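You operate a simulated robot arm through the tools that you are given. There is no shell and no other tool. Be economical: measure what you need, move in short steps, check, and stop when the job is done.

You are at the controls of a simulated two-armed robot. One attempt, no reset.

## Task
Run the white bench tap till it comes clear, then fill the clear measuring jug up between its lines.
Fine: slide the jug under the tap; shut the tap and leave the jug there.
Where things are to end (x, y in the base frame): measuring jug within 20 mm of [2080, -290].

It is judged by the outcome, as a careful person would: the job done as asked, and still so three seconds after it is handed in. It fails if anything else is knocked over, pushed out of place, dropped, spilled or broken.

## Robot
Two 7-joint arms with two-finger grippers on one trunk, hanging from a carriage that runs on a gantry, over the field with the corners [-293, -1463], [2138, -289], [1582, 864], [-850, -310] (x, y) and turns from -6.004 to 6.004 rad about z. Base frame: it is fixed where the carriage stands at the start and does not move with it; the origin is on the floor, on the carriage's upright axis, x ahead of it, y to its left, z up. Units: mm, rad, N and s.
The left shoulder is at the start at [40, 158, 1227], the right one opposite. With the tool pointing down near the work surface each hand reaches from about 200 to 600 mm from the robot's upright axis, wherever it stands, measured 20 degrees to its own side. Places, roughly: bath dial [1900, -200, 900]; bench tap [2200, -500, 900]; dark blue block [1250, -750, 1000]; dark green block [1250, -750, 1000]; feed cup [1750, -500, 1000]; malt cup [1750, -500, 1000]; measuring jug [2000, -250, 1000]; mid blue block [1500, -750, 1000]; mid green block [1250, -750, 1000]; oats cup [1500, -750, 1000]; pale blue block [1500, -750, 1000]; pale green block [1250, -750, 1000]; reader button [1200, -600, 900]; stirrer dial [1300, -500, 900]; tall cup [1500, -750, 1000]; tap valve [2200, -400, 900]. Payload 1.96 kg a hand.
The TCP of each hand is the grasp point between the finger pads, 20 mm short of the fingertips. In the tool frame z runs along the fingers and y along their closing line. Largest opening 72 mm; the body of the gripper starts 38 mm behind the TCP.
Orientation is that of the tool frame in the base frame, as a unit quaternion [x, y, z, w]. With the fingers straight down and closing along the base's y, the tool's x points along the base's -x, its y along +y and its z along -z.

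## Interface
- The arms move only by the tool nudge_tool. It takes "left_deltas", "right_deltas" or both (then of equal length, played together; a hand with none holds still); each is one flat list of numbers, 7 for each row, row after row: the finger opening in mm, from 0 to 72, then the shift along the tool's x, y, z in mm, then the turn, a rotation vector about the tool's x, y, z in rad. In form: [jaw, tx, ty, tz, rx, ry, rz, jaw, tx, ty, tz, rx, ry, rz, ...]. A call has 1 to 10 rows; each row is the pose to reach, as a shift and turn from the pose commanded when the call began, along the tool's axes at that moment. Rows are played at 5 a second. More than 50 mm and 0.15 rad between two rows, or a gripper value outside its range, and nothing of the call is played. A pose out of reach is approached as far as the arm can. The call stops where the force on the tool passes 40 N (or 10 N more than at its start, if that is more) or the arm is blocked; 0.2 s more then pass. Each finger travels about 45 mm/s and halts on what it meets, pressing with about 25 N; the grip force reading is that of the motor and also rises with nothing between the fingers. The clock runs only during rows and for 0.2 s after the last one: add rows that repeat a pose to give the fingers time. The reply holds the time, the measured pose of the TCP, the force on the tool along the base axes, the opening and the grip force, in the units named above and with some noise, with the torque about the TCP (base axes, N m) and any sound that the robot's microphone picked up.
- Cameras (640 x 400 px; columns grow to the right, rows downward): "scene" is now at [238.6, 17.7, 1598.5]; the picture's right is [0.22, -0.98, 0.00], its down [-0.72, -0.16, -0.68] and it looks along [0.66, 0.15, -0.73] (base axes); focal length 257 px, centre (320, 200). "left" rides on the left gripper at [71, -19, -82] in its tool frame; the picture's right is [0.26, 0.97, 0.00], its down [-0.67, 0.18, -0.72] and it looks along [-0.69, 0.19, 0.70] (tool axes); focal length 280 px, centre (320, 200). "right" rides on the right gripper at [71, 19, -82] in its tool frame; the picture's right is [-0.26, 0.97, 0.00], its down [-0.67, -0.18, -0.72] and it looks along [-0.69, -0.19, 0.70] (tool axes); focal length 280 px, centre (320, 200). There is no depth. A picture from a camera that has moved, and an enlarged one, comes with that camera's place and axes in the base frame and with its lens.
- capture(camera): a new picture of that camera. The clock stands still meanwhile.
- move_column(by): slides the trunk up (or, below 0, down) by that many mm; the arms and the scene camera ride with it, the base frame stays. It gives what a move gives, with no picture.
- base_move(legs): drives the robot by 1 to 6 legs, each [ahead, left, turn to the left] in mm, mm and rad, along the robot's own axes; the way and the turn of a leg run together, so that a leg with both is an arc; at most 1500 mm and 3.142 rad a leg. The arms and the cameras ride along, it lands a little off, and it stops where it bumps. It keeps to its track: a leg is cut to what the track allows. It gives what a move gives.
- pan_tilt(pan, tilt): turns the head with the scene camera to pan (to the left, within 1.501 rad either way) and tilt (down, from -0.506 to 1.204), counted from straight ahead of the robot. It gives what a move gives.
- zoom(camera, box): a new picture of the part [left, top, right, bottom] of that camera's present view, enlarged. The clock stands still meanwhile.
- hand_in(): hands the job in; it is judged then, once.

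Work in short steps. Places have to be worked out from the pictures, the camera data and where the tool is seen: move nearer, look again, correct. Check each grasp and each placing, and mend what went wrong. You have 135 turns and 102 pictures in all, those below and enlarged ones among them. Open the grippers and draw the arms clear of the work before you hand the job in, unless the task says otherwise; then end with one line.

The tools are called after ">>>" as name(argument=value, ...) on one line, values as JSON. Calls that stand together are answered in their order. nudge_tool: Moves the arms, as the interface text tells. Its arguments: {"type":"object","properties":{"left_deltas":{"type":"array"},"right_deltas":{"type":"array"}},"required":[]} The other tools are called the same way: move_column (by) slides the trunk up or down; base_move (legs) drives the base; pan_tilt (pan, tilt) turns the head that bears the scene camera; capture (camera) takes a picture; zoom (camera, box) takes an enlarged picture of a part of a camera's view; hand_in () hands the job in.

At the start:

```text
time: 0.0
left_tool_pos: [345.8, 180.3, 1214.2]
left_orientation: [-0.001, 1.0, 0.0, 0.0]
left_force: [0.9, 0.2, -0.3]
left_torque: [0.01, 0.01, 0.0]
left_opening: 72.1
left_gripper_force: 0.1
right_tool_pos: [350.2, -112.8, 1208.4]
right_orientation: [0.0, 1.0, 0.0, 0.0]
right_force: [-0.7, 0.0, 0.6]
right_torque: [-0.02, 0.02, -0.02]
right_opening: 72.0
right_gripper_force: 0.0
trunk travel left (down, up): [-550.0, 290.0]
robot x, y, heading: [-1.5, -0.1, -0.001]
head pan, tilt: [0.218, 0.822]
```

scene: 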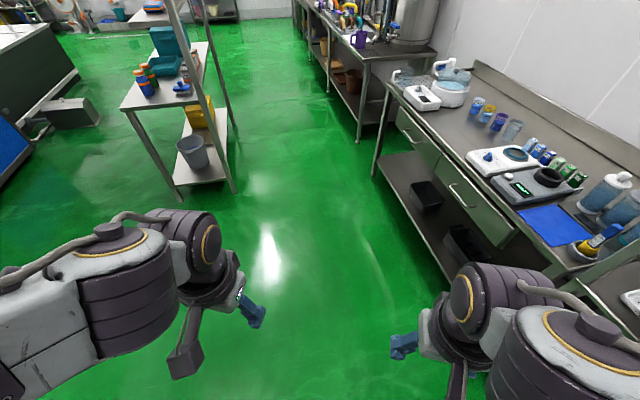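
right: 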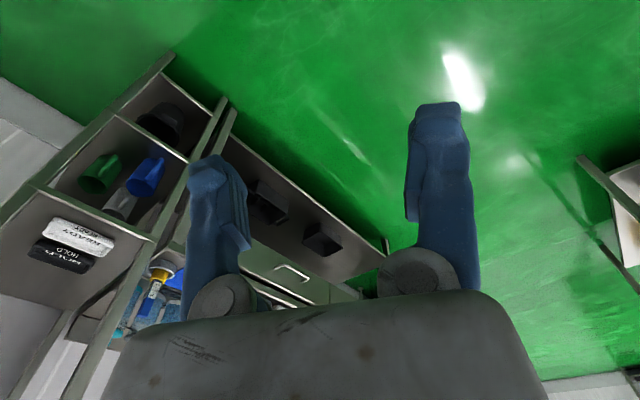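
left: 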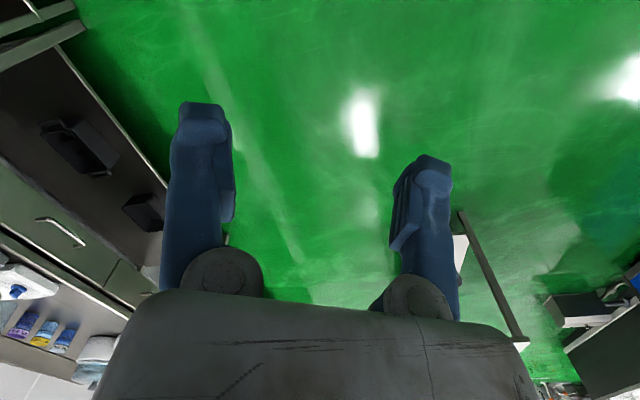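

The tap and jug sit at the far end of the bench; I zoom in there.

>>> zoom(camera="scene", box=[380, 40, 540, 140])

```text
4.00 times, centred on (460, 90) of scene
camera zoom: at [238.6, 17.7, 1598.5], right [0.22, -0.98, 0.0], down [-0.72, -0.16, -0.68], along [0.66, 0.15, -0.73], focal length 1028 px, centre (-240, 640)
```

zoom: 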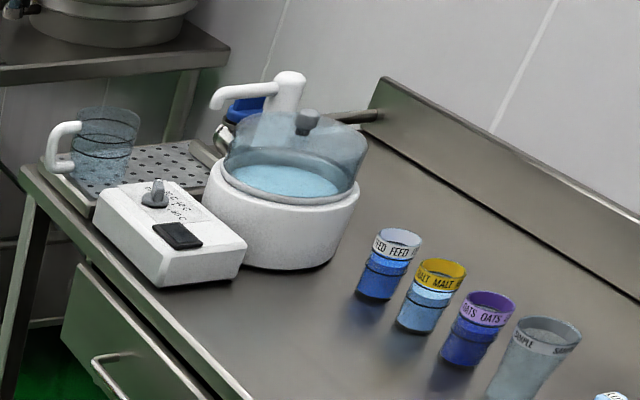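

The tap, water bath and a drip tray with the jug are at the far left end of the bench. I drive near and turn to face the bench, staying about 370 mm off its edge.

>>> base_move(legs=[[875, 125, 0], [875, 125, 0], [0, 0, -1.12]])

>>> pan_tilt(pan=0.0, tilt=0.75)

>>> capture(camera="scene")

```text
time: 11.7
left_tool_pos: [2059.6, 18.6, 1214.0]
left_orientation: [0.529, 0.849, 0.0, 0.0]
left_force: [-0.1, -0.4, -0.4]
left_torque: [0.0, 0.0, 0.0]
left_opening: 72.3
left_gripper_force: 0.0
right_tool_pos: [1799.0, -115.1, 1210.4]
right_orientation: [0.53, 0.848, 0.0, 0.0]
right_force: [-0.3, 0.4, -0.5]
right_torque: [-0.02, -0.01, 0.0]
right_opening: 71.8
right_gripper_force: 0.0
trunk travel left (down, up): [-550.0, 290.0]
robot x, y, heading: [1745.5, 247.7, -1.115]
head pan, tilt: [0.218, 0.822]
```

```text
time: 12.4
left_tool_pos: [2061.5, 18.1, 1213.7]
left_orientation: [0.528, 0.849, 0.0, 0.0]
left_force: [0.8, -0.3, 0.2]
left_torque: [-0.02, -0.02, -0.02]
left_opening: 71.9
left_gripper_force: 0.0
right_tool_pos: [1798.9, -114.2, 1210.4]
right_orientation: [0.53, 0.848, 0.0, 0.0]
right_force: [1.0, 0.7, -0.1]
right_torque: [0.0, 0.02, 0.0]
right_opening: 72.0
right_gripper_force: 0.0
trunk travel left (down, up): [-550.0, 290.0]
robot x, y, heading: [1744.7, 250.2, -1.115]
head pan, tilt: [0.0, 0.75]
```

```text
97 pictures are left
camera scene: at [1853.5, 31.6, 1604.3], right [-0.9, -0.44, 0.0], down [-0.3, 0.61, -0.73], along [0.32, -0.66, -0.68], focal length 257 px, centre (320, 200)
```

scene: 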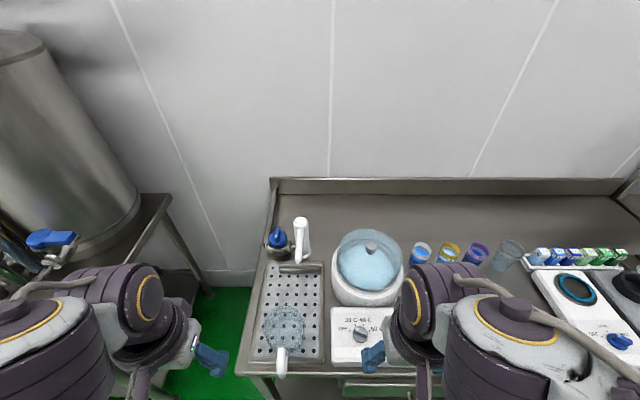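

>>> zoom(camera="scene", box=[230, 200, 430, 400])

```text
2.00 times, centred on (330, 300) of scene
camera zoom: at [1853.5, 31.6, 1604.3], right [-0.9, -0.44, 0.0], down [-0.3, 0.61, -0.73], along [0.32, -0.66, -0.68], focal length 514 px, centre (300, 0)
```

zoom: 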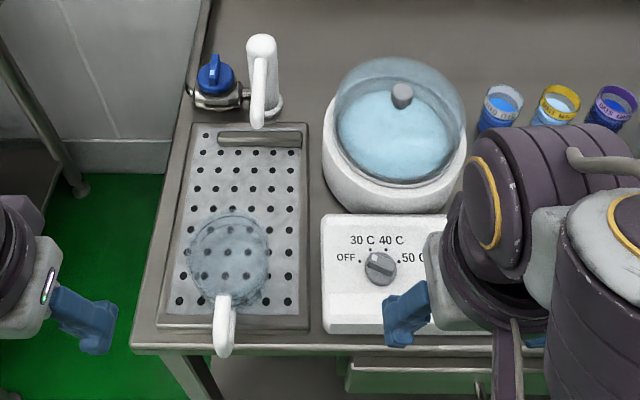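

The valve is a blue quarter-turn handle left of the spout, about 770 mm ahead of the carriage axis. I move 250 mm closer and slightly right so the left hand can reach it.

>>> base_move(legs=[[250, -40, 0]])

>>> pan_tilt(pan=0.25, tilt=0.95)

>>> capture(camera="scene")

>>> capture(camera="left")

```text
time: 14.3
left_tool_pos: [2135.1, -223.0, 1213.6]
left_orientation: [0.529, 0.849, 0.0, 0.0]
left_force: [0.6, -0.7, 0.1]
left_torque: [-0.02, 0.02, 0.01]
left_opening: 72.1
left_gripper_force: 0.1
right_tool_pos: [1872.9, -355.0, 1210.0]
right_orientation: [0.53, 0.848, -0.001, 0.0]
right_force: [0.6, -0.3, 0.0]
right_torque: [-0.02, 0.01, 0.02]
right_opening: 72.3
right_gripper_force: 0.0
trunk travel left (down, up): [-550.0, 290.0]
robot x, y, heading: [1819.1, 6.3, -1.113]
head pan, tilt: [0.0, 0.75]
```

```text
time: 15.1
left_tool_pos: [2133.2, -223.2, 1213.4]
left_orientation: [0.529, 0.849, 0.0, -0.001]
left_force: [0.7, 0.5, -0.1]
left_torque: [0.05, 0.02, 0.01]
left_opening: 72.0
left_gripper_force: 0.2
right_tool_pos: [1872.5, -356.2, 1210.6]
right_orientation: [0.529, 0.848, 0.0, 0.0]
right_force: [0.0, -0.2, -0.5]
right_torque: [0.03, 0.01, 0.01]
right_opening: 72.1
right_gripper_force: 0.0
trunk travel left (down, up): [-550.0, 290.0]
robot x, y, heading: [1823.6, 8.9, -1.113]
head pan, tilt: [0.25, 0.949]
```

```text
95 pictures are left
camera scene: at [1938.0, -190.7, 1588.8], right [-0.76, -0.65, 0.0], down [-0.53, 0.62, -0.58], along [0.38, -0.44, -0.81], focal length 257 px, centre (320, 200)
```

scene: 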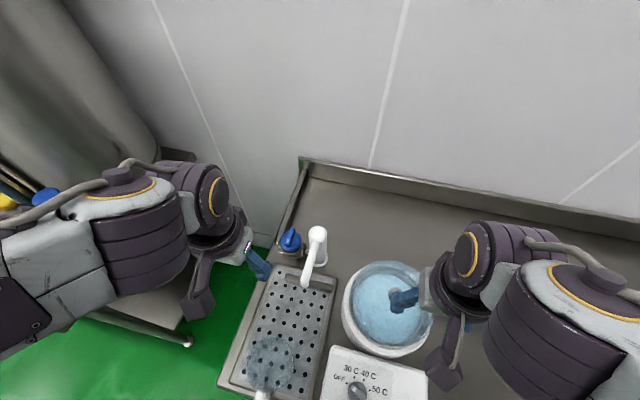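

```text
94 pictures are left
camera left: at [2085.4, -168.3, 1295.7], right [0.75, 0.66, 0.0], down [0.46, -0.53, 0.72], along [0.47, -0.54, -0.7], focal length 280 px, centre (320, 200)
```

left: 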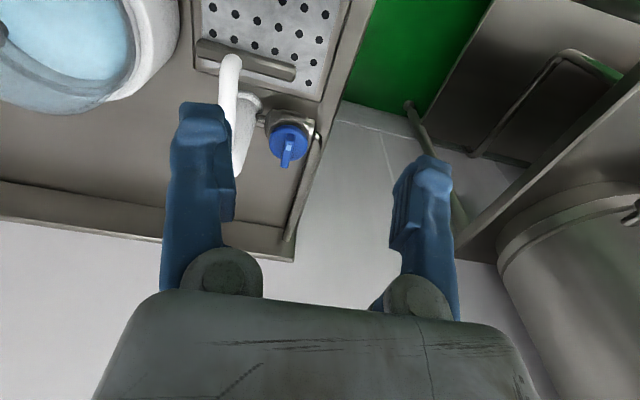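

The valve handle triangulates to roughly (2210, -382, 950). I bring the left hand nearer for a closer look.

>>> nudge_tool(left_deltas=[72, -45, 0, 20, 0, 0, 0, 72, -90, 0, 40, 0, 0, 0, 72, -110, 15, 60, 0, 0, 0, 72, -110, 15, 60, 0, 0, 0])

>>> zoom(camera="left", box=[160, 0, 460, 200])

>>> zoom(camera="scene", box=[220, 200, 420, 400])

```text
time: 16.1
left_tool_pos: [2196.1, -315.7, 1152.9]
left_orientation: [0.529, 0.849, 0.001, 0.0]
left_force: [-0.3, 0.0, -0.2]
left_torque: [-0.01, 0.01, 0.0]
left_opening: 71.8
left_gripper_force: 0.1
right_tool_pos: [1873.4, -356.2, 1209.9]
right_orientation: [0.529, 0.849, 0.0, -0.001]
right_force: [0.2, 0.1, 0.8]
right_torque: [0.04, 0.0, -0.02]
right_opening: 71.9
right_gripper_force: 0.2
trunk travel left (down, up): [-550.0, 290.0]
robot x, y, heading: [1817.6, 10.4, -1.118]
head pan, tilt: [0.25, 0.949]
```

```text
2.00 times, centred on (310, 100) of left
camera zoom: at [2147.4, -259.8, 1235.4], right [0.75, 0.66, 0.0], down [0.46, -0.52, 0.72], along [0.47, -0.54, -0.7], focal length 561 px, centre (340, 400)
```

zoom: 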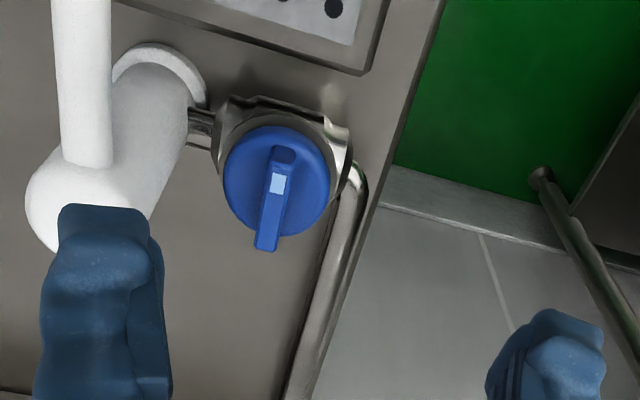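

```text
2.00 times, centred on (320, 300) of scene
camera zoom: at [1938.1, -190.6, 1588.7], right [-0.76, -0.65, 0.0], down [-0.53, 0.62, -0.58], along [0.38, -0.44, -0.81], focal length 514 px, centre (320, 0)
```

zoom: 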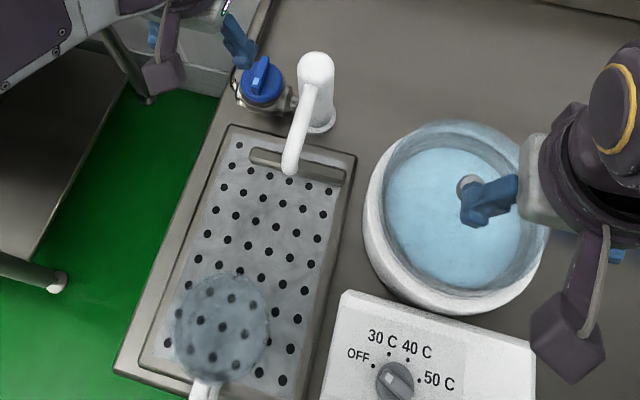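

The knob has a raised bar aligned with the depth direction, at about (2209, -382, 965), perpendicular to the pipe, so shut. I place the left hand above it with a narrower opening and check alignment.

>>> nudge_tool(left_deltas=[50, -35, -9, 0, 0, 0, 0, 45, -65, -17, 30, 0, 0, 0, 45, -65, -17, 75, 0, 0, 0, 45, -65, -17, 105, 0, 0, 0, 45, -65, -17, 105, 0, 0, 0])

>>> capture(camera="left")

>>> zoom(camera="scene", box=[220, 170, 400, 300])

```text
time: 17.2
left_tool_pos: [2209.6, -381.4, 1047.9]
left_orientation: [0.529, 0.849, 0.0, 0.0]
left_force: [-0.6, 0.1, -0.7]
left_torque: [0.0, 0.04, 0.01]
left_opening: 45.1
left_gripper_force: 0.1
right_tool_pos: [1872.8, -355.7, 1210.3]
right_orientation: [0.529, 0.848, -0.001, 0.0]
right_force: [-0.2, 0.8, -0.4]
right_torque: [-0.01, -0.01, 0.03]
right_opening: 72.0
right_gripper_force: 0.0
trunk travel left (down, up): [-550.0, 290.0]
robot x, y, heading: [1821.1, 8.0, -1.114]
head pan, tilt: [0.25, 0.949]
```

```text
91 pictures are left
camera left: at [2160.6, -326.6, 1130.7], right [0.75, 0.66, 0.0], down [0.46, -0.53, 0.72], along [0.47, -0.54, -0.7], focal length 280 px, centre (320, 200)
```

left: 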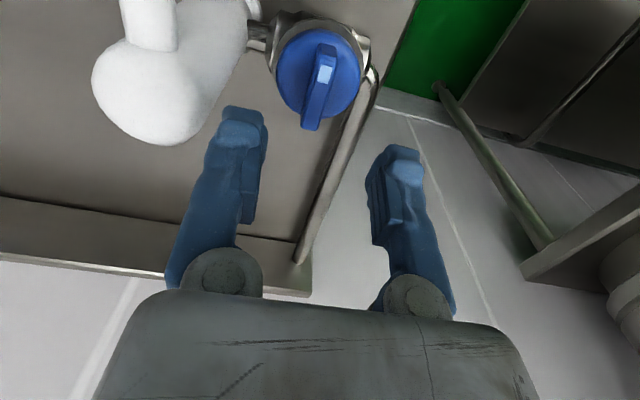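

```text
3.08 times, centred on (310, 235) of scene
camera zoom: at [1938.0, -190.6, 1588.8], right [-0.76, -0.65, 0.0], down [-0.53, 0.62, -0.58], along [0.38, -0.44, -0.81], focal length 791 px, centre (351, 92)
```

zoom: 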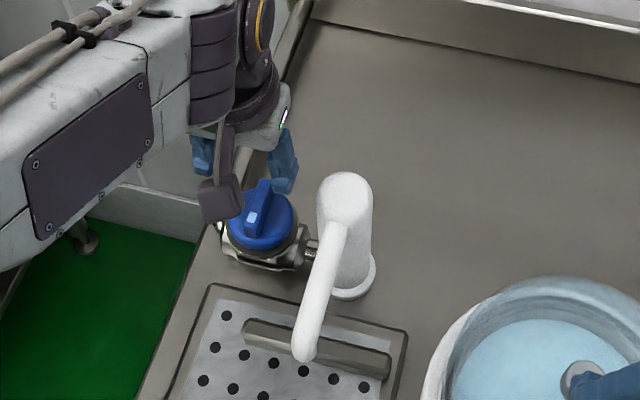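

Both views agree the bar top is at about (2209, -382, 965). I lower onto it with fingertips near its base and close.

>>> nudge_tool(left_deltas=[45, 0, 0, 35, 0, 0, 0, 45, 0, 0, 60, 0, 0, 0, 45, 0, 0, 75, 0, 0, 0, 20, 0, 0, 75, 0, 0, 0, 0, 0, 0, 75, 0, 0, 0, 0, 0, 0, 75, 0, 0, 0, 0, 0, 0, 75, 0, 0, 0])

>>> capture(camera="left")

```text
time: 18.9
left_tool_pos: [2209.6, -380.7, 974.3]
left_orientation: [0.529, 0.849, 0.0, -0.001]
left_force: [1.9, 3.3, 3.1]
left_torque: [0.05, -0.06, -0.04]
left_opening: 11.4
left_gripper_force: 38.8
right_tool_pos: [1873.3, -355.6, 1210.7]
right_orientation: [0.529, 0.848, 0.001, 0.0]
right_force: [-0.1, -0.8, 0.4]
right_torque: [0.0, 0.02, 0.0]
right_opening: 72.0
right_gripper_force: 0.1
trunk travel left (down, up): [-550.0, 290.0]
robot x, y, heading: [1819.7, 7.8, -1.116]
head pan, tilt: [0.25, 0.949]
```

```text
89 pictures are left
camera left: at [2161.4, -326.2, 1055.8], right [0.75, 0.66, 0.0], down [0.46, -0.53, 0.72], along [0.47, -0.54, -0.7], focal length 280 px, centre (320, 200)
```

left: 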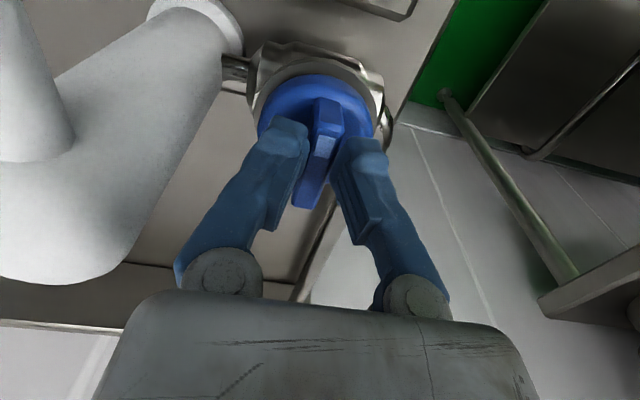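

The bar is held (11.4 mm). I try a small clockwise-from-above turn and watch the torque.

>>> nudge_tool(left_deltas=[0, 0, 0, 0, 0, 0, 0.1, 0, 0, 0, 0, 0, 0, 0.2, 0, 0, 0, 0, 0, 0, 0.2])

>>> capture(camera="left")

```text
time: 19.8
left_tool_pos: [2210.2, -383.9, 976.6]
left_orientation: [0.612, 0.791, -0.003, 0.002]
left_force: [-0.6, 1.8, 14.1]
left_torque: [0.05, -0.02, 0.04]
left_opening: 5.8
left_gripper_force: 30.0
right_tool_pos: [1873.2, -356.1, 1210.2]
right_orientation: [0.529, 0.848, 0.0, 0.0]
right_force: [1.3, -0.3, -0.3]
right_torque: [-0.02, 0.01, -0.01]
right_opening: 72.1
right_gripper_force: 0.0
trunk travel left (down, up): [-550.0, 290.0]
robot x, y, heading: [1821.0, 8.2, -1.114]
head pan, tilt: [0.25, 0.949]
stopped in row 3 (left hand): the force on the tool passed its limit at 41 N (the readings are from after the stop); the commanded pose is now the measured one
```

```text
88 pictures are left
camera left: at [2173.4, -319.8, 1057.7], right [0.87, 0.5, 0.0], down [0.34, -0.6, 0.72], along [0.36, -0.63, -0.69], focal length 280 px, centre (320, 200)
```

left: 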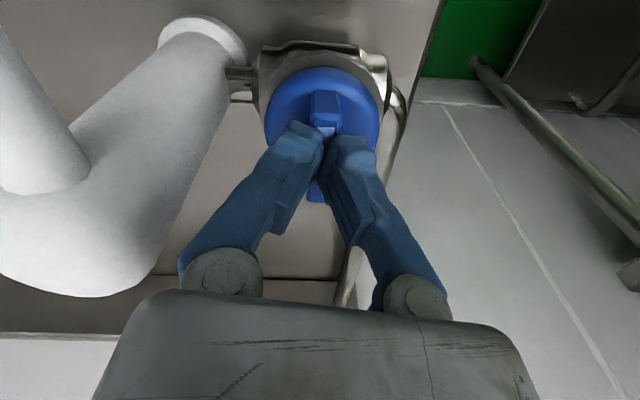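

The fingers slid off the bar and the knob barely moved, so clockwise is probably the closed stop. I raise the hand and look.

>>> nudge_tool(left_deltas=[30, 0, 0, 0, 0, 0, 0, 45, 0, 0, -10, 0, 0, -0.1, 45, 0, 0, -50, 0, 0, -0.2, 45, 0, 0, -70, 0, 0, -0.2, 45, 0, 0, -70, 0, 0, -0.2])

>>> capture(camera="left")

```text
time: 21.0
left_tool_pos: [2209.5, -381.4, 1045.1]
left_orientation: [0.53, 0.848, -0.001, 0.0]
left_force: [0.4, 0.1, -0.1]
left_torque: [0.01, -0.02, 0.02]
left_opening: 44.9
left_gripper_force: 0.1
right_tool_pos: [1872.7, -356.8, 1209.1]
right_orientation: [0.53, 0.848, 0.0, 0.0]
right_force: [0.0, 0.3, 0.0]
right_torque: [0.03, 0.04, 0.01]
right_opening: 72.1
right_gripper_force: 0.0
trunk travel left (down, up): [-550.0, 290.0]
robot x, y, heading: [1818.0, 6.5, -1.113]
head pan, tilt: [0.25, 0.949]
```

```text
87 pictures are left
camera left: at [2160.3, -326.9, 1126.8], right [0.75, 0.66, 0.0], down [0.46, -0.52, 0.72], along [0.47, -0.54, -0.7], focal length 280 px, centre (320, 200)
```

left: 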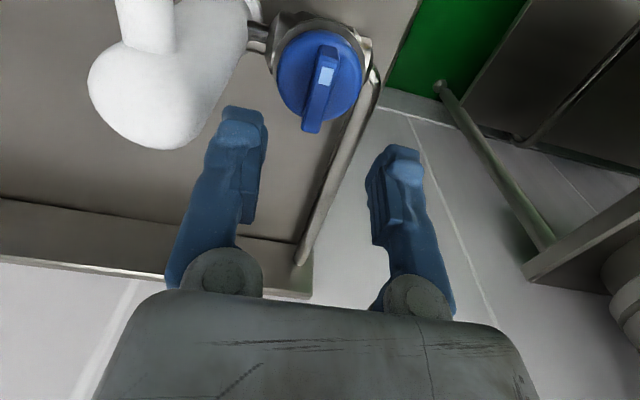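

The knob did not move, so it opens counter-clockwise. Turning that way in a grip would swing the wrist camera into the tap. Instead I push the near end of the bar to the right with closed fingers: first lower beside it on the left.

>>> nudge_tool(left_deltas=[0, 10, 12, 0, 0, 0, 0, 0, 20, 26, 0, 0, 0, 0, 0, 20, 26, 0, 0, 0, 0, 0, 20, 26, 40, 0, 0, 0, 0, 20, 26, 73, 0, 0, 0, 0, 20, 26, 73, 0, 0, 0])

>>> capture(camera="left")

```text
time: 22.4
left_tool_pos: [2224.1, -353.4, 970.1]
left_orientation: [0.53, 0.848, -0.001, 0.001]
left_force: [0.6, -0.3, -0.6]
left_torque: [-0.03, -0.04, 0.04]
left_opening: 0.0
left_gripper_force: 24.9
right_tool_pos: [1871.8, -355.0, 1209.6]
right_orientation: [0.529, 0.848, 0.0, 0.0]
right_force: [0.2, 0.9, 0.3]
right_torque: [-0.01, -0.01, -0.03]
right_opening: 72.2
right_gripper_force: 0.1
trunk travel left (down, up): [-550.0, 290.0]
robot x, y, heading: [1815.7, 10.0, -1.118]
head pan, tilt: [0.25, 0.949]
```

```text
86 pictures are left
camera left: at [2174.7, -298.1, 1052.7], right [0.75, 0.66, 0.0], down [0.46, -0.52, 0.72], along [0.47, -0.54, -0.7], focal length 280 px, centre (320, 200)
```

left: 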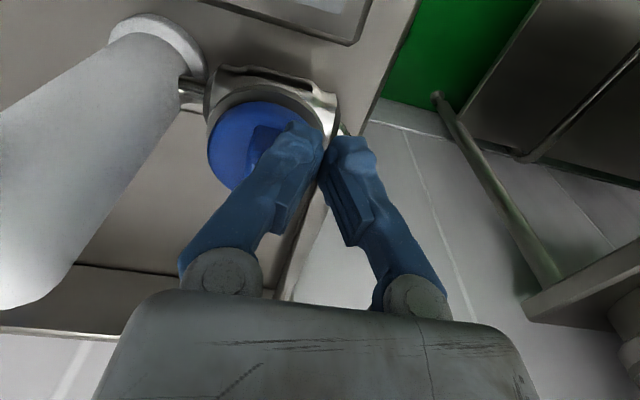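

The closed fingers sit left of the bar's near end. I push it right along a short arc.

>>> nudge_tool(left_deltas=[0, 0, -10, 2, 0, 0, 0, 0, 3, -14, 2, 0, 0, 0, 0, 6, -19, 2, 0, 0, 0])

>>> capture(camera="left")

>>> zoom(camera="scene", box=[220, 200, 380, 320])

```text
time: 23.2
left_tool_pos: [2203.8, -357.2, 969.4]
left_orientation: [0.53, 0.848, -0.001, 0.002]
left_force: [0.5, 0.9, -1.8]
left_torque: [0.06, -0.03, 0.01]
left_opening: 0.1
left_gripper_force: 25.0
right_tool_pos: [1872.7, -354.9, 1210.9]
right_orientation: [0.53, 0.848, -0.001, 0.001]
right_force: [-0.6, 1.2, -0.5]
right_torque: [0.0, 0.0, 0.01]
right_opening: 72.2
right_gripper_force: 0.0
trunk travel left (down, up): [-550.0, 290.0]
robot x, y, heading: [1818.5, 9.4, -1.116]
head pan, tilt: [0.25, 0.949]
```

```text
85 pictures are left
camera left: at [2155.0, -300.7, 1050.9], right [0.75, 0.66, 0.0], down [0.46, -0.52, 0.72], along [0.47, -0.54, -0.7], focal length 280 px, centre (320, 200)
```

left: 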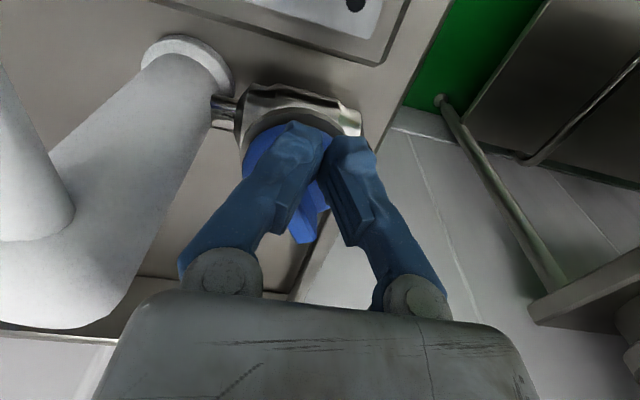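

```text
3.33 times, centred on (300, 260) of scene
camera zoom: at [1938.0, -190.5, 1588.7], right [-0.76, -0.65, 0.0], down [-0.53, 0.62, -0.58], along [0.38, -0.44, -0.81], focal length 857 px, centre (387, 0)
```

zoom: 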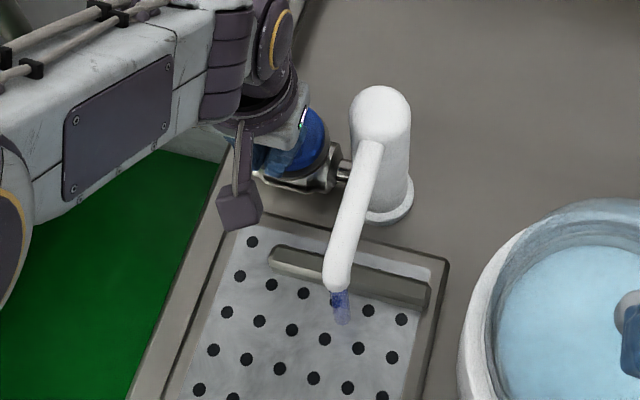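

Water runs, bluish-purple, so not clear yet. I push a little further and let it run.

>>> nudge_tool(left_deltas=[0, 1, -7, 0, 0, 0, 0, 0, 1, -7, 0, 0, 0, 0, 0, 1, -7, 0, 0, 0, 0, 0, 1, -7, 0, 0, 0, 0, 0, 1, -7, 0, 0, 0, 0, 0, 1, -7, 0, 0, 0, 0, 0, 1, -7, 0, 0, 0, 0, 0, 1, -7, 0, 0, 0, 0])

>>> zoom(camera="scene", box=[220, 200, 380, 320])

```text
time: 25.0
left_tool_pos: [2196.7, -357.3, 969.1]
left_orientation: [0.53, 0.848, -0.002, 0.0]
left_force: [-2.0, 3.5, -0.5]
left_torque: [-0.02, 0.01, -0.02]
left_opening: 0.1
left_gripper_force: 24.8
right_tool_pos: [1874.1, -354.9, 1210.0]
right_orientation: [0.53, 0.848, 0.0, 0.0]
right_force: [0.1, -0.5, 0.4]
right_torque: [-0.01, 0.0, -0.01]
right_opening: 72.4
right_gripper_force: 0.1
trunk travel left (down, up): [-550.0, 290.0]
robot x, y, heading: [1820.9, 7.3, -1.117]
head pan, tilt: [0.25, 0.949]
```

```text
3.33 times, centred on (300, 260) of scene
camera zoom: at [1937.8, -190.3, 1588.6], right [-0.76, -0.65, 0.0], down [-0.53, 0.62, -0.58], along [0.38, -0.44, -0.81], focal length 857 px, centre (387, 0)
```

zoom: 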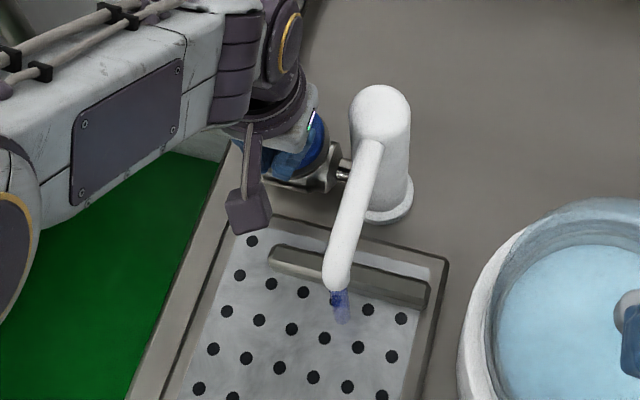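

The stream is still blue. I lift the left hand and set it over the position for closing (left of the bar's far end) while the water runs on.

>>> nudge_tool(left_deltas=[0, 4, 0, -5, 0, 0, 0, 0, 4, 4, -45, 0, 0, 0, 0, -10, 30, -60, 0, 0, 0, 0, -25, 40, -60, 0, 0, 0, 0, -25, 40, -60, 0, 0, 0, 0, -25, 40, -60, 0, 0, 0, 0, -25, 40, -60, 0, 0, 0, 0, -25, 40, -60, 0, 0, 0])

>>> capture(camera="left")

>>> zoom(camera="scene", box=[220, 200, 380, 320])

```text
time: 26.8
left_tool_pos: [2244.0, -363.2, 1029.6]
left_orientation: [0.529, 0.848, -0.001, 0.002]
left_force: [-0.6, -0.1, -0.3]
left_torque: [0.0, 0.0, -0.04]
left_opening: 0.3
left_gripper_force: 25.2
right_tool_pos: [1872.7, -355.8, 1210.4]
right_orientation: [0.529, 0.849, 0.0, 0.0]
right_force: [-0.4, 0.3, 0.5]
right_torque: [-0.05, 0.02, 0.02]
right_opening: 72.0
right_gripper_force: 0.0
trunk travel left (down, up): [-550.0, 290.0]
robot x, y, heading: [1823.6, 9.1, -1.116]
head pan, tilt: [0.25, 0.949]
```

```text
82 pictures are left
camera left: at [2195.2, -308.4, 1112.1], right [0.75, 0.66, 0.0], down [0.46, -0.52, 0.72], along [0.47, -0.54, -0.7], focal length 280 px, centre (320, 200)
```

left: 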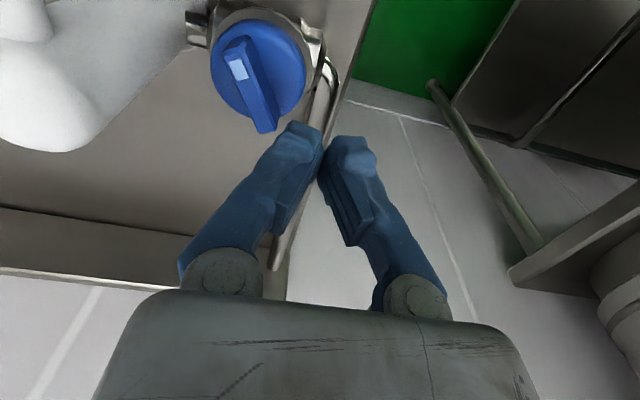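

```text
3.33 times, centred on (300, 260) of scene
camera zoom: at [1937.9, -190.6, 1588.8], right [-0.76, -0.65, 0.0], down [-0.53, 0.62, -0.58], along [0.38, -0.44, -0.81], focal length 857 px, centre (387, 0)
```

zoom: 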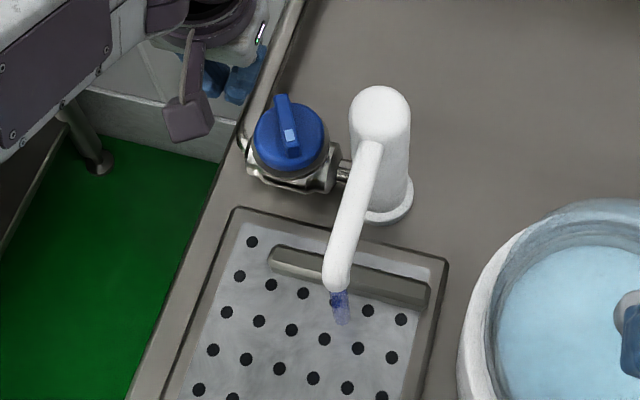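

The knob has turned about 30° and the stream is still tinted. I hold still and let it run.

>>> nudge_tool(left_deltas=[0, 0, 0, 0, 0, 0, 0, 0, 0, 0, 0, 0, 0, 0, 0, 0, 0, 0, 0, 0, 0, 0, 0, 0, 0, 0, 0, 0, 0, 0, 0, 0, 0, 0, 0, 0, 0, 0, 0, 0, 0, 0, 0, 0, 0, 0, 0, 0, 0, 0, 0, 0, 0, 0, 0, 0, 0, 0, 0, 0, 0, 0, 0, 0, 0, 0, 0, 0, 0, 0])

>>> nudge_tool(left_deltas=[0, 0, 0, 0, 0, 0, 0, 0, 0, 0, 0, 0, 0, 0, 0, 0, 0, 0, 0, 0, 0, 0, 0, 0, 0, 0, 0, 0, 0, 0, 0, 0, 0, 0, 0, 0, 0, 0, 0, 0, 0, 0, 0, 0, 0, 0, 0, 0, 0, 0, 0, 0, 0, 0, 0, 0, 0, 0, 0, 0, 0, 0, 0, 0, 0, 0, 0, 0, 0, 0])

>>> zoom(camera="scene", box=[270, 250, 350, 300])

```text
time: 29.0
left_tool_pos: [2244.3, -364.6, 1030.6]
left_orientation: [0.53, 0.848, -0.001, 0.001]
left_force: [-0.1, -1.2, -0.1]
left_torque: [0.01, 0.01, 0.01]
left_opening: 0.0
left_gripper_force: 24.9
right_tool_pos: [1873.4, -355.6, 1210.2]
right_orientation: [0.529, 0.849, 0.0, -0.001]
right_force: [0.7, 0.7, 0.3]
right_torque: [0.0, 0.0, -0.01]
right_opening: 71.9
right_gripper_force: 0.1
trunk travel left (down, up): [-550.0, 290.0]
robot x, y, heading: [1820.7, 9.1, -1.119]
head pan, tilt: [0.25, 0.949]
```

```text
time: 31.2
left_tool_pos: [2242.8, -362.6, 1030.0]
left_orientation: [0.53, 0.848, -0.001, 0.002]
left_force: [0.0, 0.7, 0.0]
left_torque: [-0.01, -0.01, -0.01]
left_opening: 0.0
left_gripper_force: 24.9
right_tool_pos: [1873.7, -356.8, 1209.4]
right_orientation: [0.529, 0.849, 0.0, 0.0]
right_force: [-0.2, 0.6, -0.7]
right_torque: [0.01, -0.01, 0.01]
right_opening: 72.1
right_gripper_force: 0.1
trunk travel left (down, up): [-550.0, 290.0]
robot x, y, heading: [1819.2, 8.2, -1.12]
head pan, tilt: [0.25, 0.949]
```

```text
8.00 times, centred on (310, 275) of scene
camera zoom: at [1937.9, -190.6, 1588.8], right [-0.76, -0.65, 0.0], down [-0.53, 0.62, -0.58], along [0.38, -0.44, -0.81], focal length 2056 px, centre (400, -400)
```

zoom: 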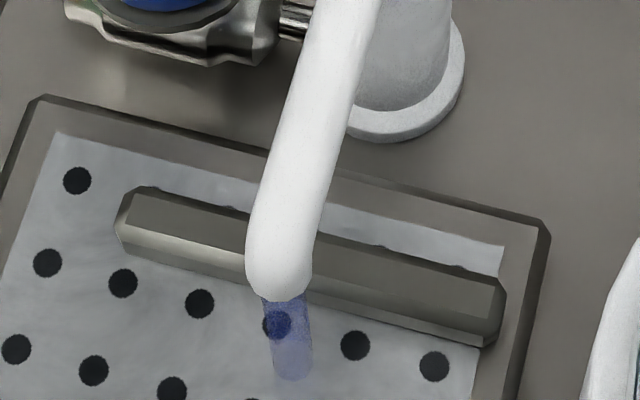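

The stream is still blue; I let it run longer.

>>> nudge_tool(left_deltas=[0, 0, 0, 0, 0, 0, 0, 0, 0, 0, 0, 0, 0, 0, 0, 0, 0, 0, 0, 0, 0, 0, 0, 0, 0, 0, 0, 0, 0, 0, 0, 0, 0, 0, 0, 0, 0, 0, 0, 0, 0, 0, 0, 0, 0, 0, 0, 0, 0, 0, 0, 0, 0, 0, 0, 0, 0, 0, 0, 0, 0, 0, 0, 0, 0, 0, 0, 0, 0, 0])

>>> nudge_tool(left_deltas=[0, 0, 0, 0, 0, 0, 0, 0, 0, 0, 0, 0, 0, 0, 0, 0, 0, 0, 0, 0, 0, 0, 0, 0, 0, 0, 0, 0, 0, 0, 0, 0, 0, 0, 0, 0, 0, 0, 0, 0, 0, 0, 0, 0, 0, 0, 0, 0, 0, 0, 0, 0, 0, 0, 0, 0, 0, 0, 0, 0, 0, 0, 0, 0, 0, 0, 0, 0, 0, 0])

>>> nudge_tool(left_deltas=[0, 0, 0, 0, 0, 0, 0, 0, 0, 0, 0, 0, 0, 0, 0, 0, 0, 0, 0, 0, 0, 0, 0, 0, 0, 0, 0, 0, 0, 0, 0, 0, 0, 0, 0, 0, 0, 0, 0, 0, 0, 0, 0, 0, 0, 0, 0, 0, 0, 0, 0, 0, 0, 0, 0, 0, 0, 0, 0, 0, 0, 0, 0, 0, 0, 0, 0, 0, 0, 0])

>>> zoom(camera="scene", box=[270, 250, 350, 300])

```text
time: 33.4
left_tool_pos: [2243.1, -363.3, 1031.0]
left_orientation: [0.53, 0.848, -0.001, 0.002]
left_force: [-0.3, -0.3, 0.0]
left_torque: [0.01, 0.01, 0.03]
left_opening: 0.1
left_gripper_force: 24.9
right_tool_pos: [1873.3, -355.9, 1209.9]
right_orientation: [0.529, 0.849, 0.001, 0.0]
right_force: [0.6, 0.0, 0.7]
right_torque: [0.01, -0.01, 0.01]
right_opening: 72.1
right_gripper_force: 0.0
trunk travel left (down, up): [-550.0, 290.0]
robot x, y, heading: [1819.9, 7.0, -1.117]
head pan, tilt: [0.25, 0.949]
```

```text
time: 35.6
left_tool_pos: [2243.7, -363.2, 1030.4]
left_orientation: [0.53, 0.848, -0.001, 0.001]
left_force: [-0.6, -0.2, 0.6]
left_torque: [0.0, -0.02, 0.02]
left_opening: 0.3
left_gripper_force: 25.1
right_tool_pos: [1874.1, -356.0, 1210.1]
right_orientation: [0.529, 0.848, 0.001, 0.0]
right_force: [-0.3, -0.1, 0.2]
right_torque: [0.01, -0.01, 0.01]
right_opening: 72.3
right_gripper_force: 0.1
trunk travel left (down, up): [-550.0, 290.0]
robot x, y, heading: [1820.9, 8.7, -1.115]
head pan, tilt: [0.25, 0.949]
```

```text
time: 37.8
left_tool_pos: [2244.3, -363.9, 1029.6]
left_orientation: [0.53, 0.848, -0.001, 0.002]
left_force: [0.4, 0.1, 0.2]
left_torque: [0.03, 0.03, -0.05]
left_opening: 0.0
left_gripper_force: 24.9
right_tool_pos: [1872.9, -356.0, 1210.8]
right_orientation: [0.529, 0.848, 0.0, 0.001]
right_force: [-0.7, -0.1, -0.1]
right_torque: [-0.02, 0.01, 0.01]
right_opening: 71.9
right_gripper_force: 0.1
trunk travel left (down, up): [-550.0, 290.0]
robot x, y, heading: [1821.9, 8.7, -1.115]
head pan, tilt: [0.25, 0.949]
```

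```text
8.00 times, centred on (310, 275) of scene
camera zoom: at [1937.9, -190.6, 1588.8], right [-0.76, -0.65, 0.0], down [-0.53, 0.62, -0.58], along [0.38, -0.44, -0.81], focal length 2056 px, centre (400, -400)
```

zoom: 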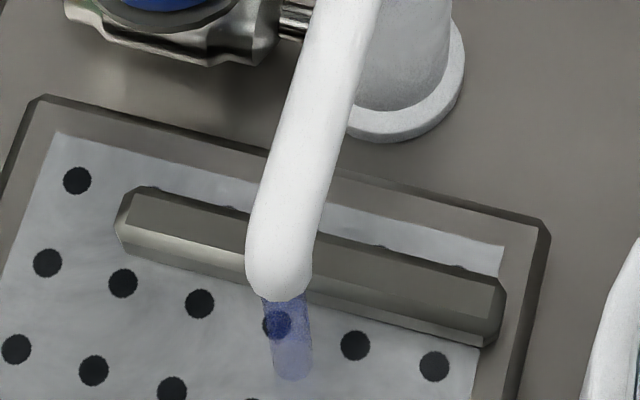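

No change in 14 s; the valve is only about 30° open, so too little may have run through. I open it further by pushing the bar's far end leftward.

>>> nudge_tool(left_deltas=[0, -20, -25, 0, 0, 0, 0, 0, -34, -53, 0, 0, 0, 0, 0, -34, -53, 40, 0, 0, 0, 0, -34, -53, 61, 0, 0, 0, 0, -28, -46, 61, 0, 0, 0, 0, -28, -38, 61, 0, 0, 0, 0, -26, -29, 61, 0, 0, 0, 0, -19, -21, 61, 0, 0, 0, 0, -14, -19, 61, 0, 0, 0, 0, -14, -19, 61, 0, 0, 0])

>>> zoom(camera="scene", box=[220, 200, 380, 320])

>>> capture(camera="left")

```text
time: 39.9
left_tool_pos: [2236.0, -392.2, 975.9]
left_orientation: [0.532, 0.847, -0.007, 0.01]
left_force: [-0.8, -5.6, 23.5]
left_torque: [0.03, 0.11, -0.2]
left_opening: 5.9
left_gripper_force: 29.6
right_tool_pos: [1873.6, -358.1, 1210.9]
right_orientation: [0.53, 0.848, -0.001, 0.002]
right_force: [-0.2, -0.1, -0.1]
right_torque: [0.03, 0.01, 0.0]
right_opening: 72.1
right_gripper_force: 0.1
trunk travel left (down, up): [-550.0, 290.0]
robot x, y, heading: [1823.7, 6.8, -1.116]
head pan, tilt: [0.25, 0.949]
stopped in row 10 (left hand): the force on the tool passed its limit at 42 N (the readings are from after the stop); the commanded pose is now the measured one
```

```text
3.33 times, centred on (300, 260) of scene
camera zoom: at [1938.6, -192.5, 1589.6], right [-0.76, -0.65, 0.0], down [-0.53, 0.62, -0.58], along [0.38, -0.45, -0.81], focal length 857 px, centre (387, 0)
```

zoom: 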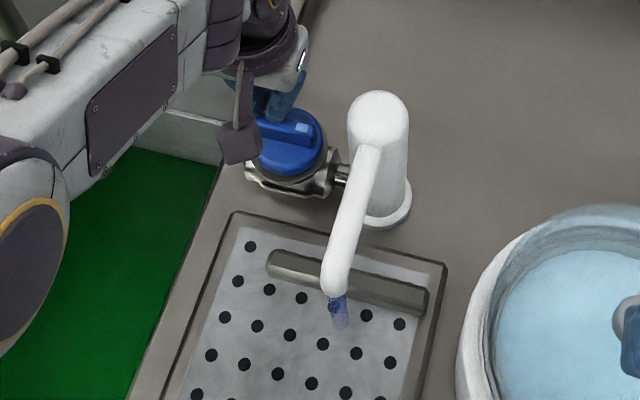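

```text
77 pictures are left
camera left: at [2186.9, -335.6, 1056.6], right [0.75, 0.66, -0.01], down [0.45, -0.51, 0.73], along [0.47, -0.56, -0.68], focal length 280 px, centre (320, 200)
```

left: 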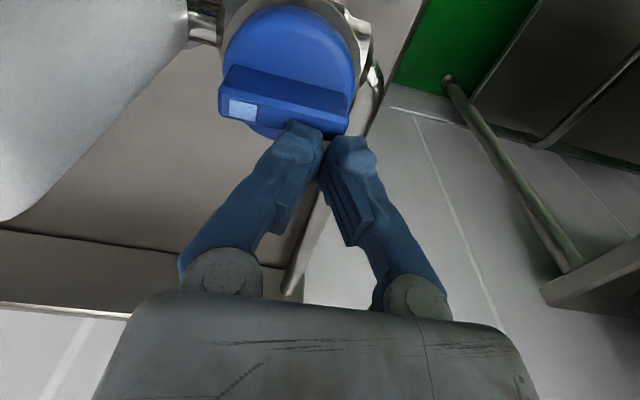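

The valve is now fully open. I back off, lift, and let it run.

>>> nudge_tool(left_deltas=[0, -6, 0, -10, 0, 0, 0, 0, -6, 0, -50, 0, 0, 0, 0, 20, 5, -60, 0, 0, 0, 0, 49, 5, -60, 0, 0, 0, 0, 49, 5, -60, 0, 0, 0, 0, 49, 5, -60, 0, 0, 0, 0, 49, 5, -60, 0, 0, 0, 0, 49, 5, -60, 0, 0, 0, 0, 49, 5, -60, 0, 0, 0, 0, 49, 5, -60, 0, 0, 0])

>>> nudge_tool(left_deltas=[0, 0, 0, 0, 0, 0, 0, 0, 0, 0, 0, 0, 0, 0, 0, 0, 0, 0, 0, 0, 0, 0, 0, 0, 0, 0, 0, 0, 0, 0, 0, 0, 0, 0, 0, 0, 0, 0, 0, 0, 0, 0, 0, 0, 0, 0, 0, 0, 0, 0, 0, 0, 0, 0, 0, 0, 0, 0, 0, 0, 0, 0, 0, 0, 0, 0, 0, 0, 0, 0])

>>> zoom(camera="scene", box=[230, 220, 350, 300])

```text
time: 42.1
left_tool_pos: [2217.1, -339.4, 1030.5]
left_orientation: [0.53, 0.848, -0.004, 0.005]
left_force: [0.4, 0.5, -0.1]
left_torque: [0.0, -0.01, 0.0]
left_opening: 0.0
left_gripper_force: 29.3
right_tool_pos: [1874.0, -356.3, 1210.8]
right_orientation: [0.529, 0.849, 0.0, 0.0]
right_force: [-0.1, 0.5, 0.6]
right_torque: [-0.02, -0.01, 0.0]
right_opening: 72.1
right_gripper_force: 0.1
trunk travel left (down, up): [-550.0, 290.0]
robot x, y, heading: [1818.7, 5.7, -1.116]
head pan, tilt: [0.25, 0.949]
```

```text
time: 44.3
left_tool_pos: [2217.5, -339.7, 1031.4]
left_orientation: [0.531, 0.848, -0.004, 0.006]
left_force: [-0.4, -0.5, 0.6]
left_torque: [0.01, 0.02, -0.04]
left_opening: 0.0
left_gripper_force: 29.6
right_tool_pos: [1872.9, -356.9, 1209.4]
right_orientation: [0.529, 0.849, 0.0, 0.0]
right_force: [0.4, 0.4, 0.8]
right_torque: [-0.02, 0.0, -0.01]
right_opening: 72.1
right_gripper_force: 0.0
trunk travel left (down, up): [-550.0, 290.0]
robot x, y, heading: [1818.0, 7.6, -1.116]
head pan, tilt: [0.25, 0.949]
```

```text
5.00 times, centred on (290, 260) of scene
camera zoom: at [1937.9, -191.0, 1588.8], right [-0.76, -0.65, 0.0], down [-0.53, 0.62, -0.58], along [0.38, -0.44, -0.81], focal length 1285 px, centre (470, -100)
```

zoom: 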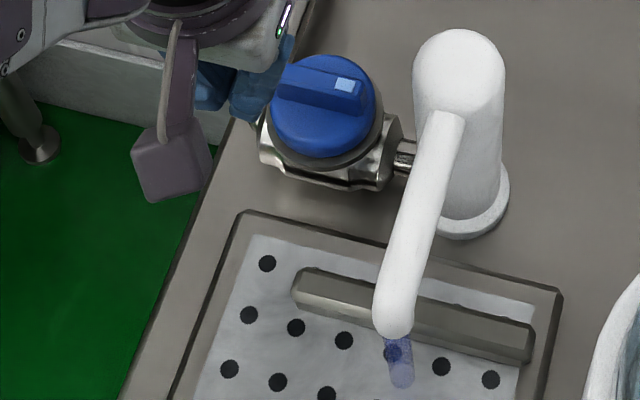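

Full flow; the tint is perhaps slightly paler. I let it run several seconds more and look again.

>>> nudge_tool(left_deltas=[0, 0, 0, 0, 0, 0, 0, 0, 0, 0, 0, 0, 0, 0, 0, 0, 0, 0, 0, 0, 0, 0, 0, 0, 0, 0, 0, 0, 0, 0, 0, 0, 0, 0, 0, 0, 0, 0, 0, 0, 0, 0, 0, 0, 0, 0, 0, 0, 0, 0, 0, 0, 0, 0, 0, 0, 0, 0, 0, 0, 0, 0, 0, 0, 0, 0, 0, 0, 0, 0])

>>> nudge_tool(left_deltas=[0, 0, 0, 0, 0, 0, 0, 0, 0, 0, 0, 0, 0, 0, 0, 0, 0, 0, 0, 0, 0, 0, 0, 0, 0, 0, 0, 0, 0, 0, 0, 0, 0, 0, 0, 0, 0, 0, 0, 0, 0, 0, 0, 0, 0, 0, 0, 0, 0, 0, 0, 0, 0, 0, 0, 0, 0, 0, 0, 0, 0, 0, 0, 0, 0, 0, 0, 0, 0, 0])

>>> zoom(camera="scene", box=[270, 250, 350, 300])

```text
time: 46.5
left_tool_pos: [2216.5, -340.2, 1030.8]
left_orientation: [0.531, 0.847, -0.004, 0.006]
left_force: [-0.8, 0.1, -0.1]
left_torque: [0.01, 0.0, -0.01]
left_opening: 0.0
left_gripper_force: 29.4
right_tool_pos: [1872.2, -355.5, 1208.7]
right_orientation: [0.529, 0.848, 0.001, 0.0]
right_force: [0.0, -0.6, -1.5]
right_torque: [0.0, -0.03, 0.02]
right_opening: 72.2
right_gripper_force: 0.0
trunk travel left (down, up): [-550.0, 290.0]
robot x, y, heading: [1821.4, 12.1, -1.116]
head pan, tilt: [0.25, 0.949]
```

```text
time: 48.7
left_tool_pos: [2217.1, -340.6, 1030.1]
left_orientation: [0.531, 0.847, -0.004, 0.005]
left_force: [0.1, 0.1, 1.0]
left_torque: [-0.02, 0.01, -0.03]
left_opening: 0.4
left_gripper_force: 30.0
right_tool_pos: [1872.4, -356.6, 1210.8]
right_orientation: [0.53, 0.848, 0.0, 0.001]
right_force: [-0.4, -0.3, -0.6]
right_torque: [0.03, 0.0, 0.0]
right_opening: 72.2
right_gripper_force: 0.0
trunk travel left (down, up): [-550.0, 290.0]
robot x, y, heading: [1819.8, 8.5, -1.119]
head pan, tilt: [0.25, 0.949]
```

```text
8.00 times, centred on (310, 275) of scene
camera zoom: at [1937.9, -191.0, 1588.8], right [-0.76, -0.65, 0.0], down [-0.53, 0.62, -0.58], along [0.38, -0.44, -0.81], focal length 2056 px, centre (400, -400)
```

zoom: 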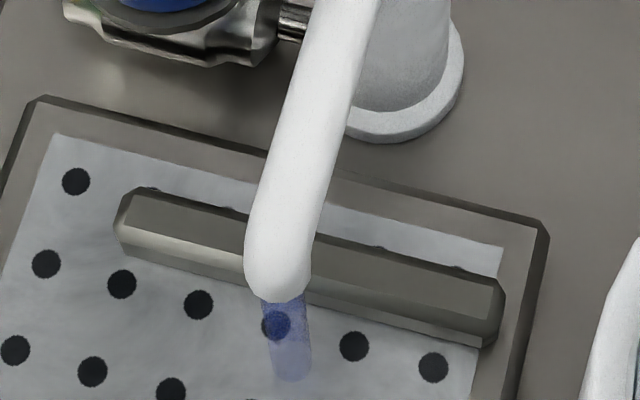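

I want a side view of the stream, so I draw the left hand back and aim its camera at it.

>>> nudge_tool(left_deltas=[0, 45, 0, -20, 0, 0, 0, 0, 90, 0, -40, 0, 0, 0, 0, 135, -20, -50, 0, 0, 0, 0, 170, -45, -50, 0, 0, 0, 0, 190, -60, -50, 0, 0, 0, 0, 190, -60, -50, 0, 0, 0])

>>> capture(camera="left")

```text
refused: row 3 steps farther than a row can; nothing moved
```

```text
74 pictures are left
camera left: at [2167.8, -284.1, 1111.7], right [0.75, 0.66, -0.01], down [0.46, -0.52, 0.72], along [0.47, -0.55, -0.69], focal length 280 px, centre (320, 200)
```

left: 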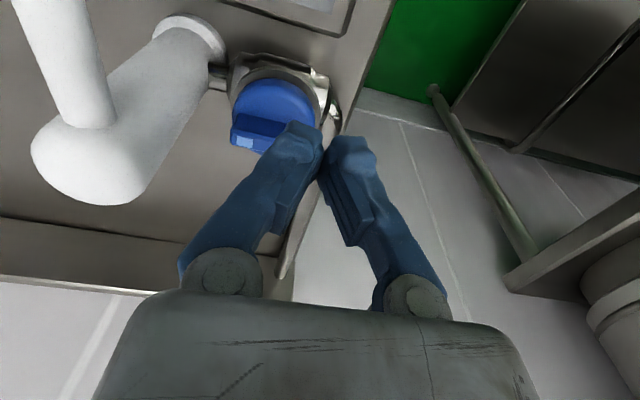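

A step was slightly too long; I repeat it with smaller ones.

>>> nudge_tool(left_deltas=[0, 40, 0, -20, 0, 0, 0, 0, 80, 0, -40, 0, 0, 0, 0, 120, -15, -50, 0, 0, 0, 0, 155, -40, -50, 0, 0, 0, 0, 190, -60, -50, 0, 0, 0, 0, 190, -60, -50, 0, 0, 0])

>>> capture(camera="left")

```text
time: 50.1
left_tool_pos: [2081.3, -193.5, 1078.0]
left_orientation: [0.531, 0.847, -0.005, 0.006]
left_force: [0.2, 0.4, -0.1]
left_torque: [0.0, -0.02, 0.01]
left_opening: 0.0
left_gripper_force: 28.9
right_tool_pos: [1873.3, -357.1, 1210.3]
right_orientation: [0.529, 0.849, 0.001, 0.0]
right_force: [0.8, -0.3, -0.8]
right_torque: [-0.01, 0.03, -0.01]
right_opening: 72.2
right_gripper_force: 0.1
trunk travel left (down, up): [-550.0, 290.0]
robot x, y, heading: [1822.7, 8.2, -1.116]
head pan, tilt: [0.25, 0.949]
```

```text
73 pictures are left
camera left: at [2031.5, -137.4, 1159.1], right [0.75, 0.66, -0.01], down [0.46, -0.52, 0.72], along [0.47, -0.55, -0.69], focal length 280 px, centre (320, 200)
```

left: 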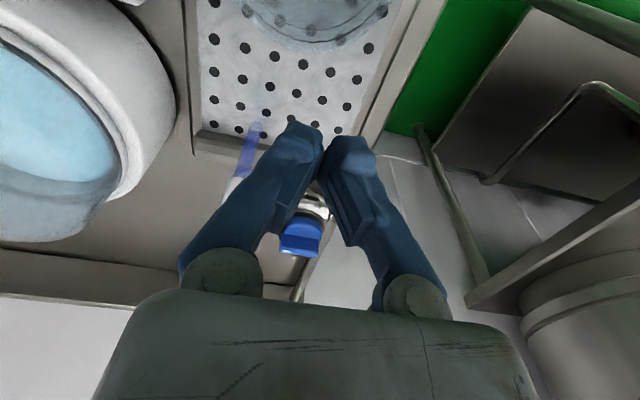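

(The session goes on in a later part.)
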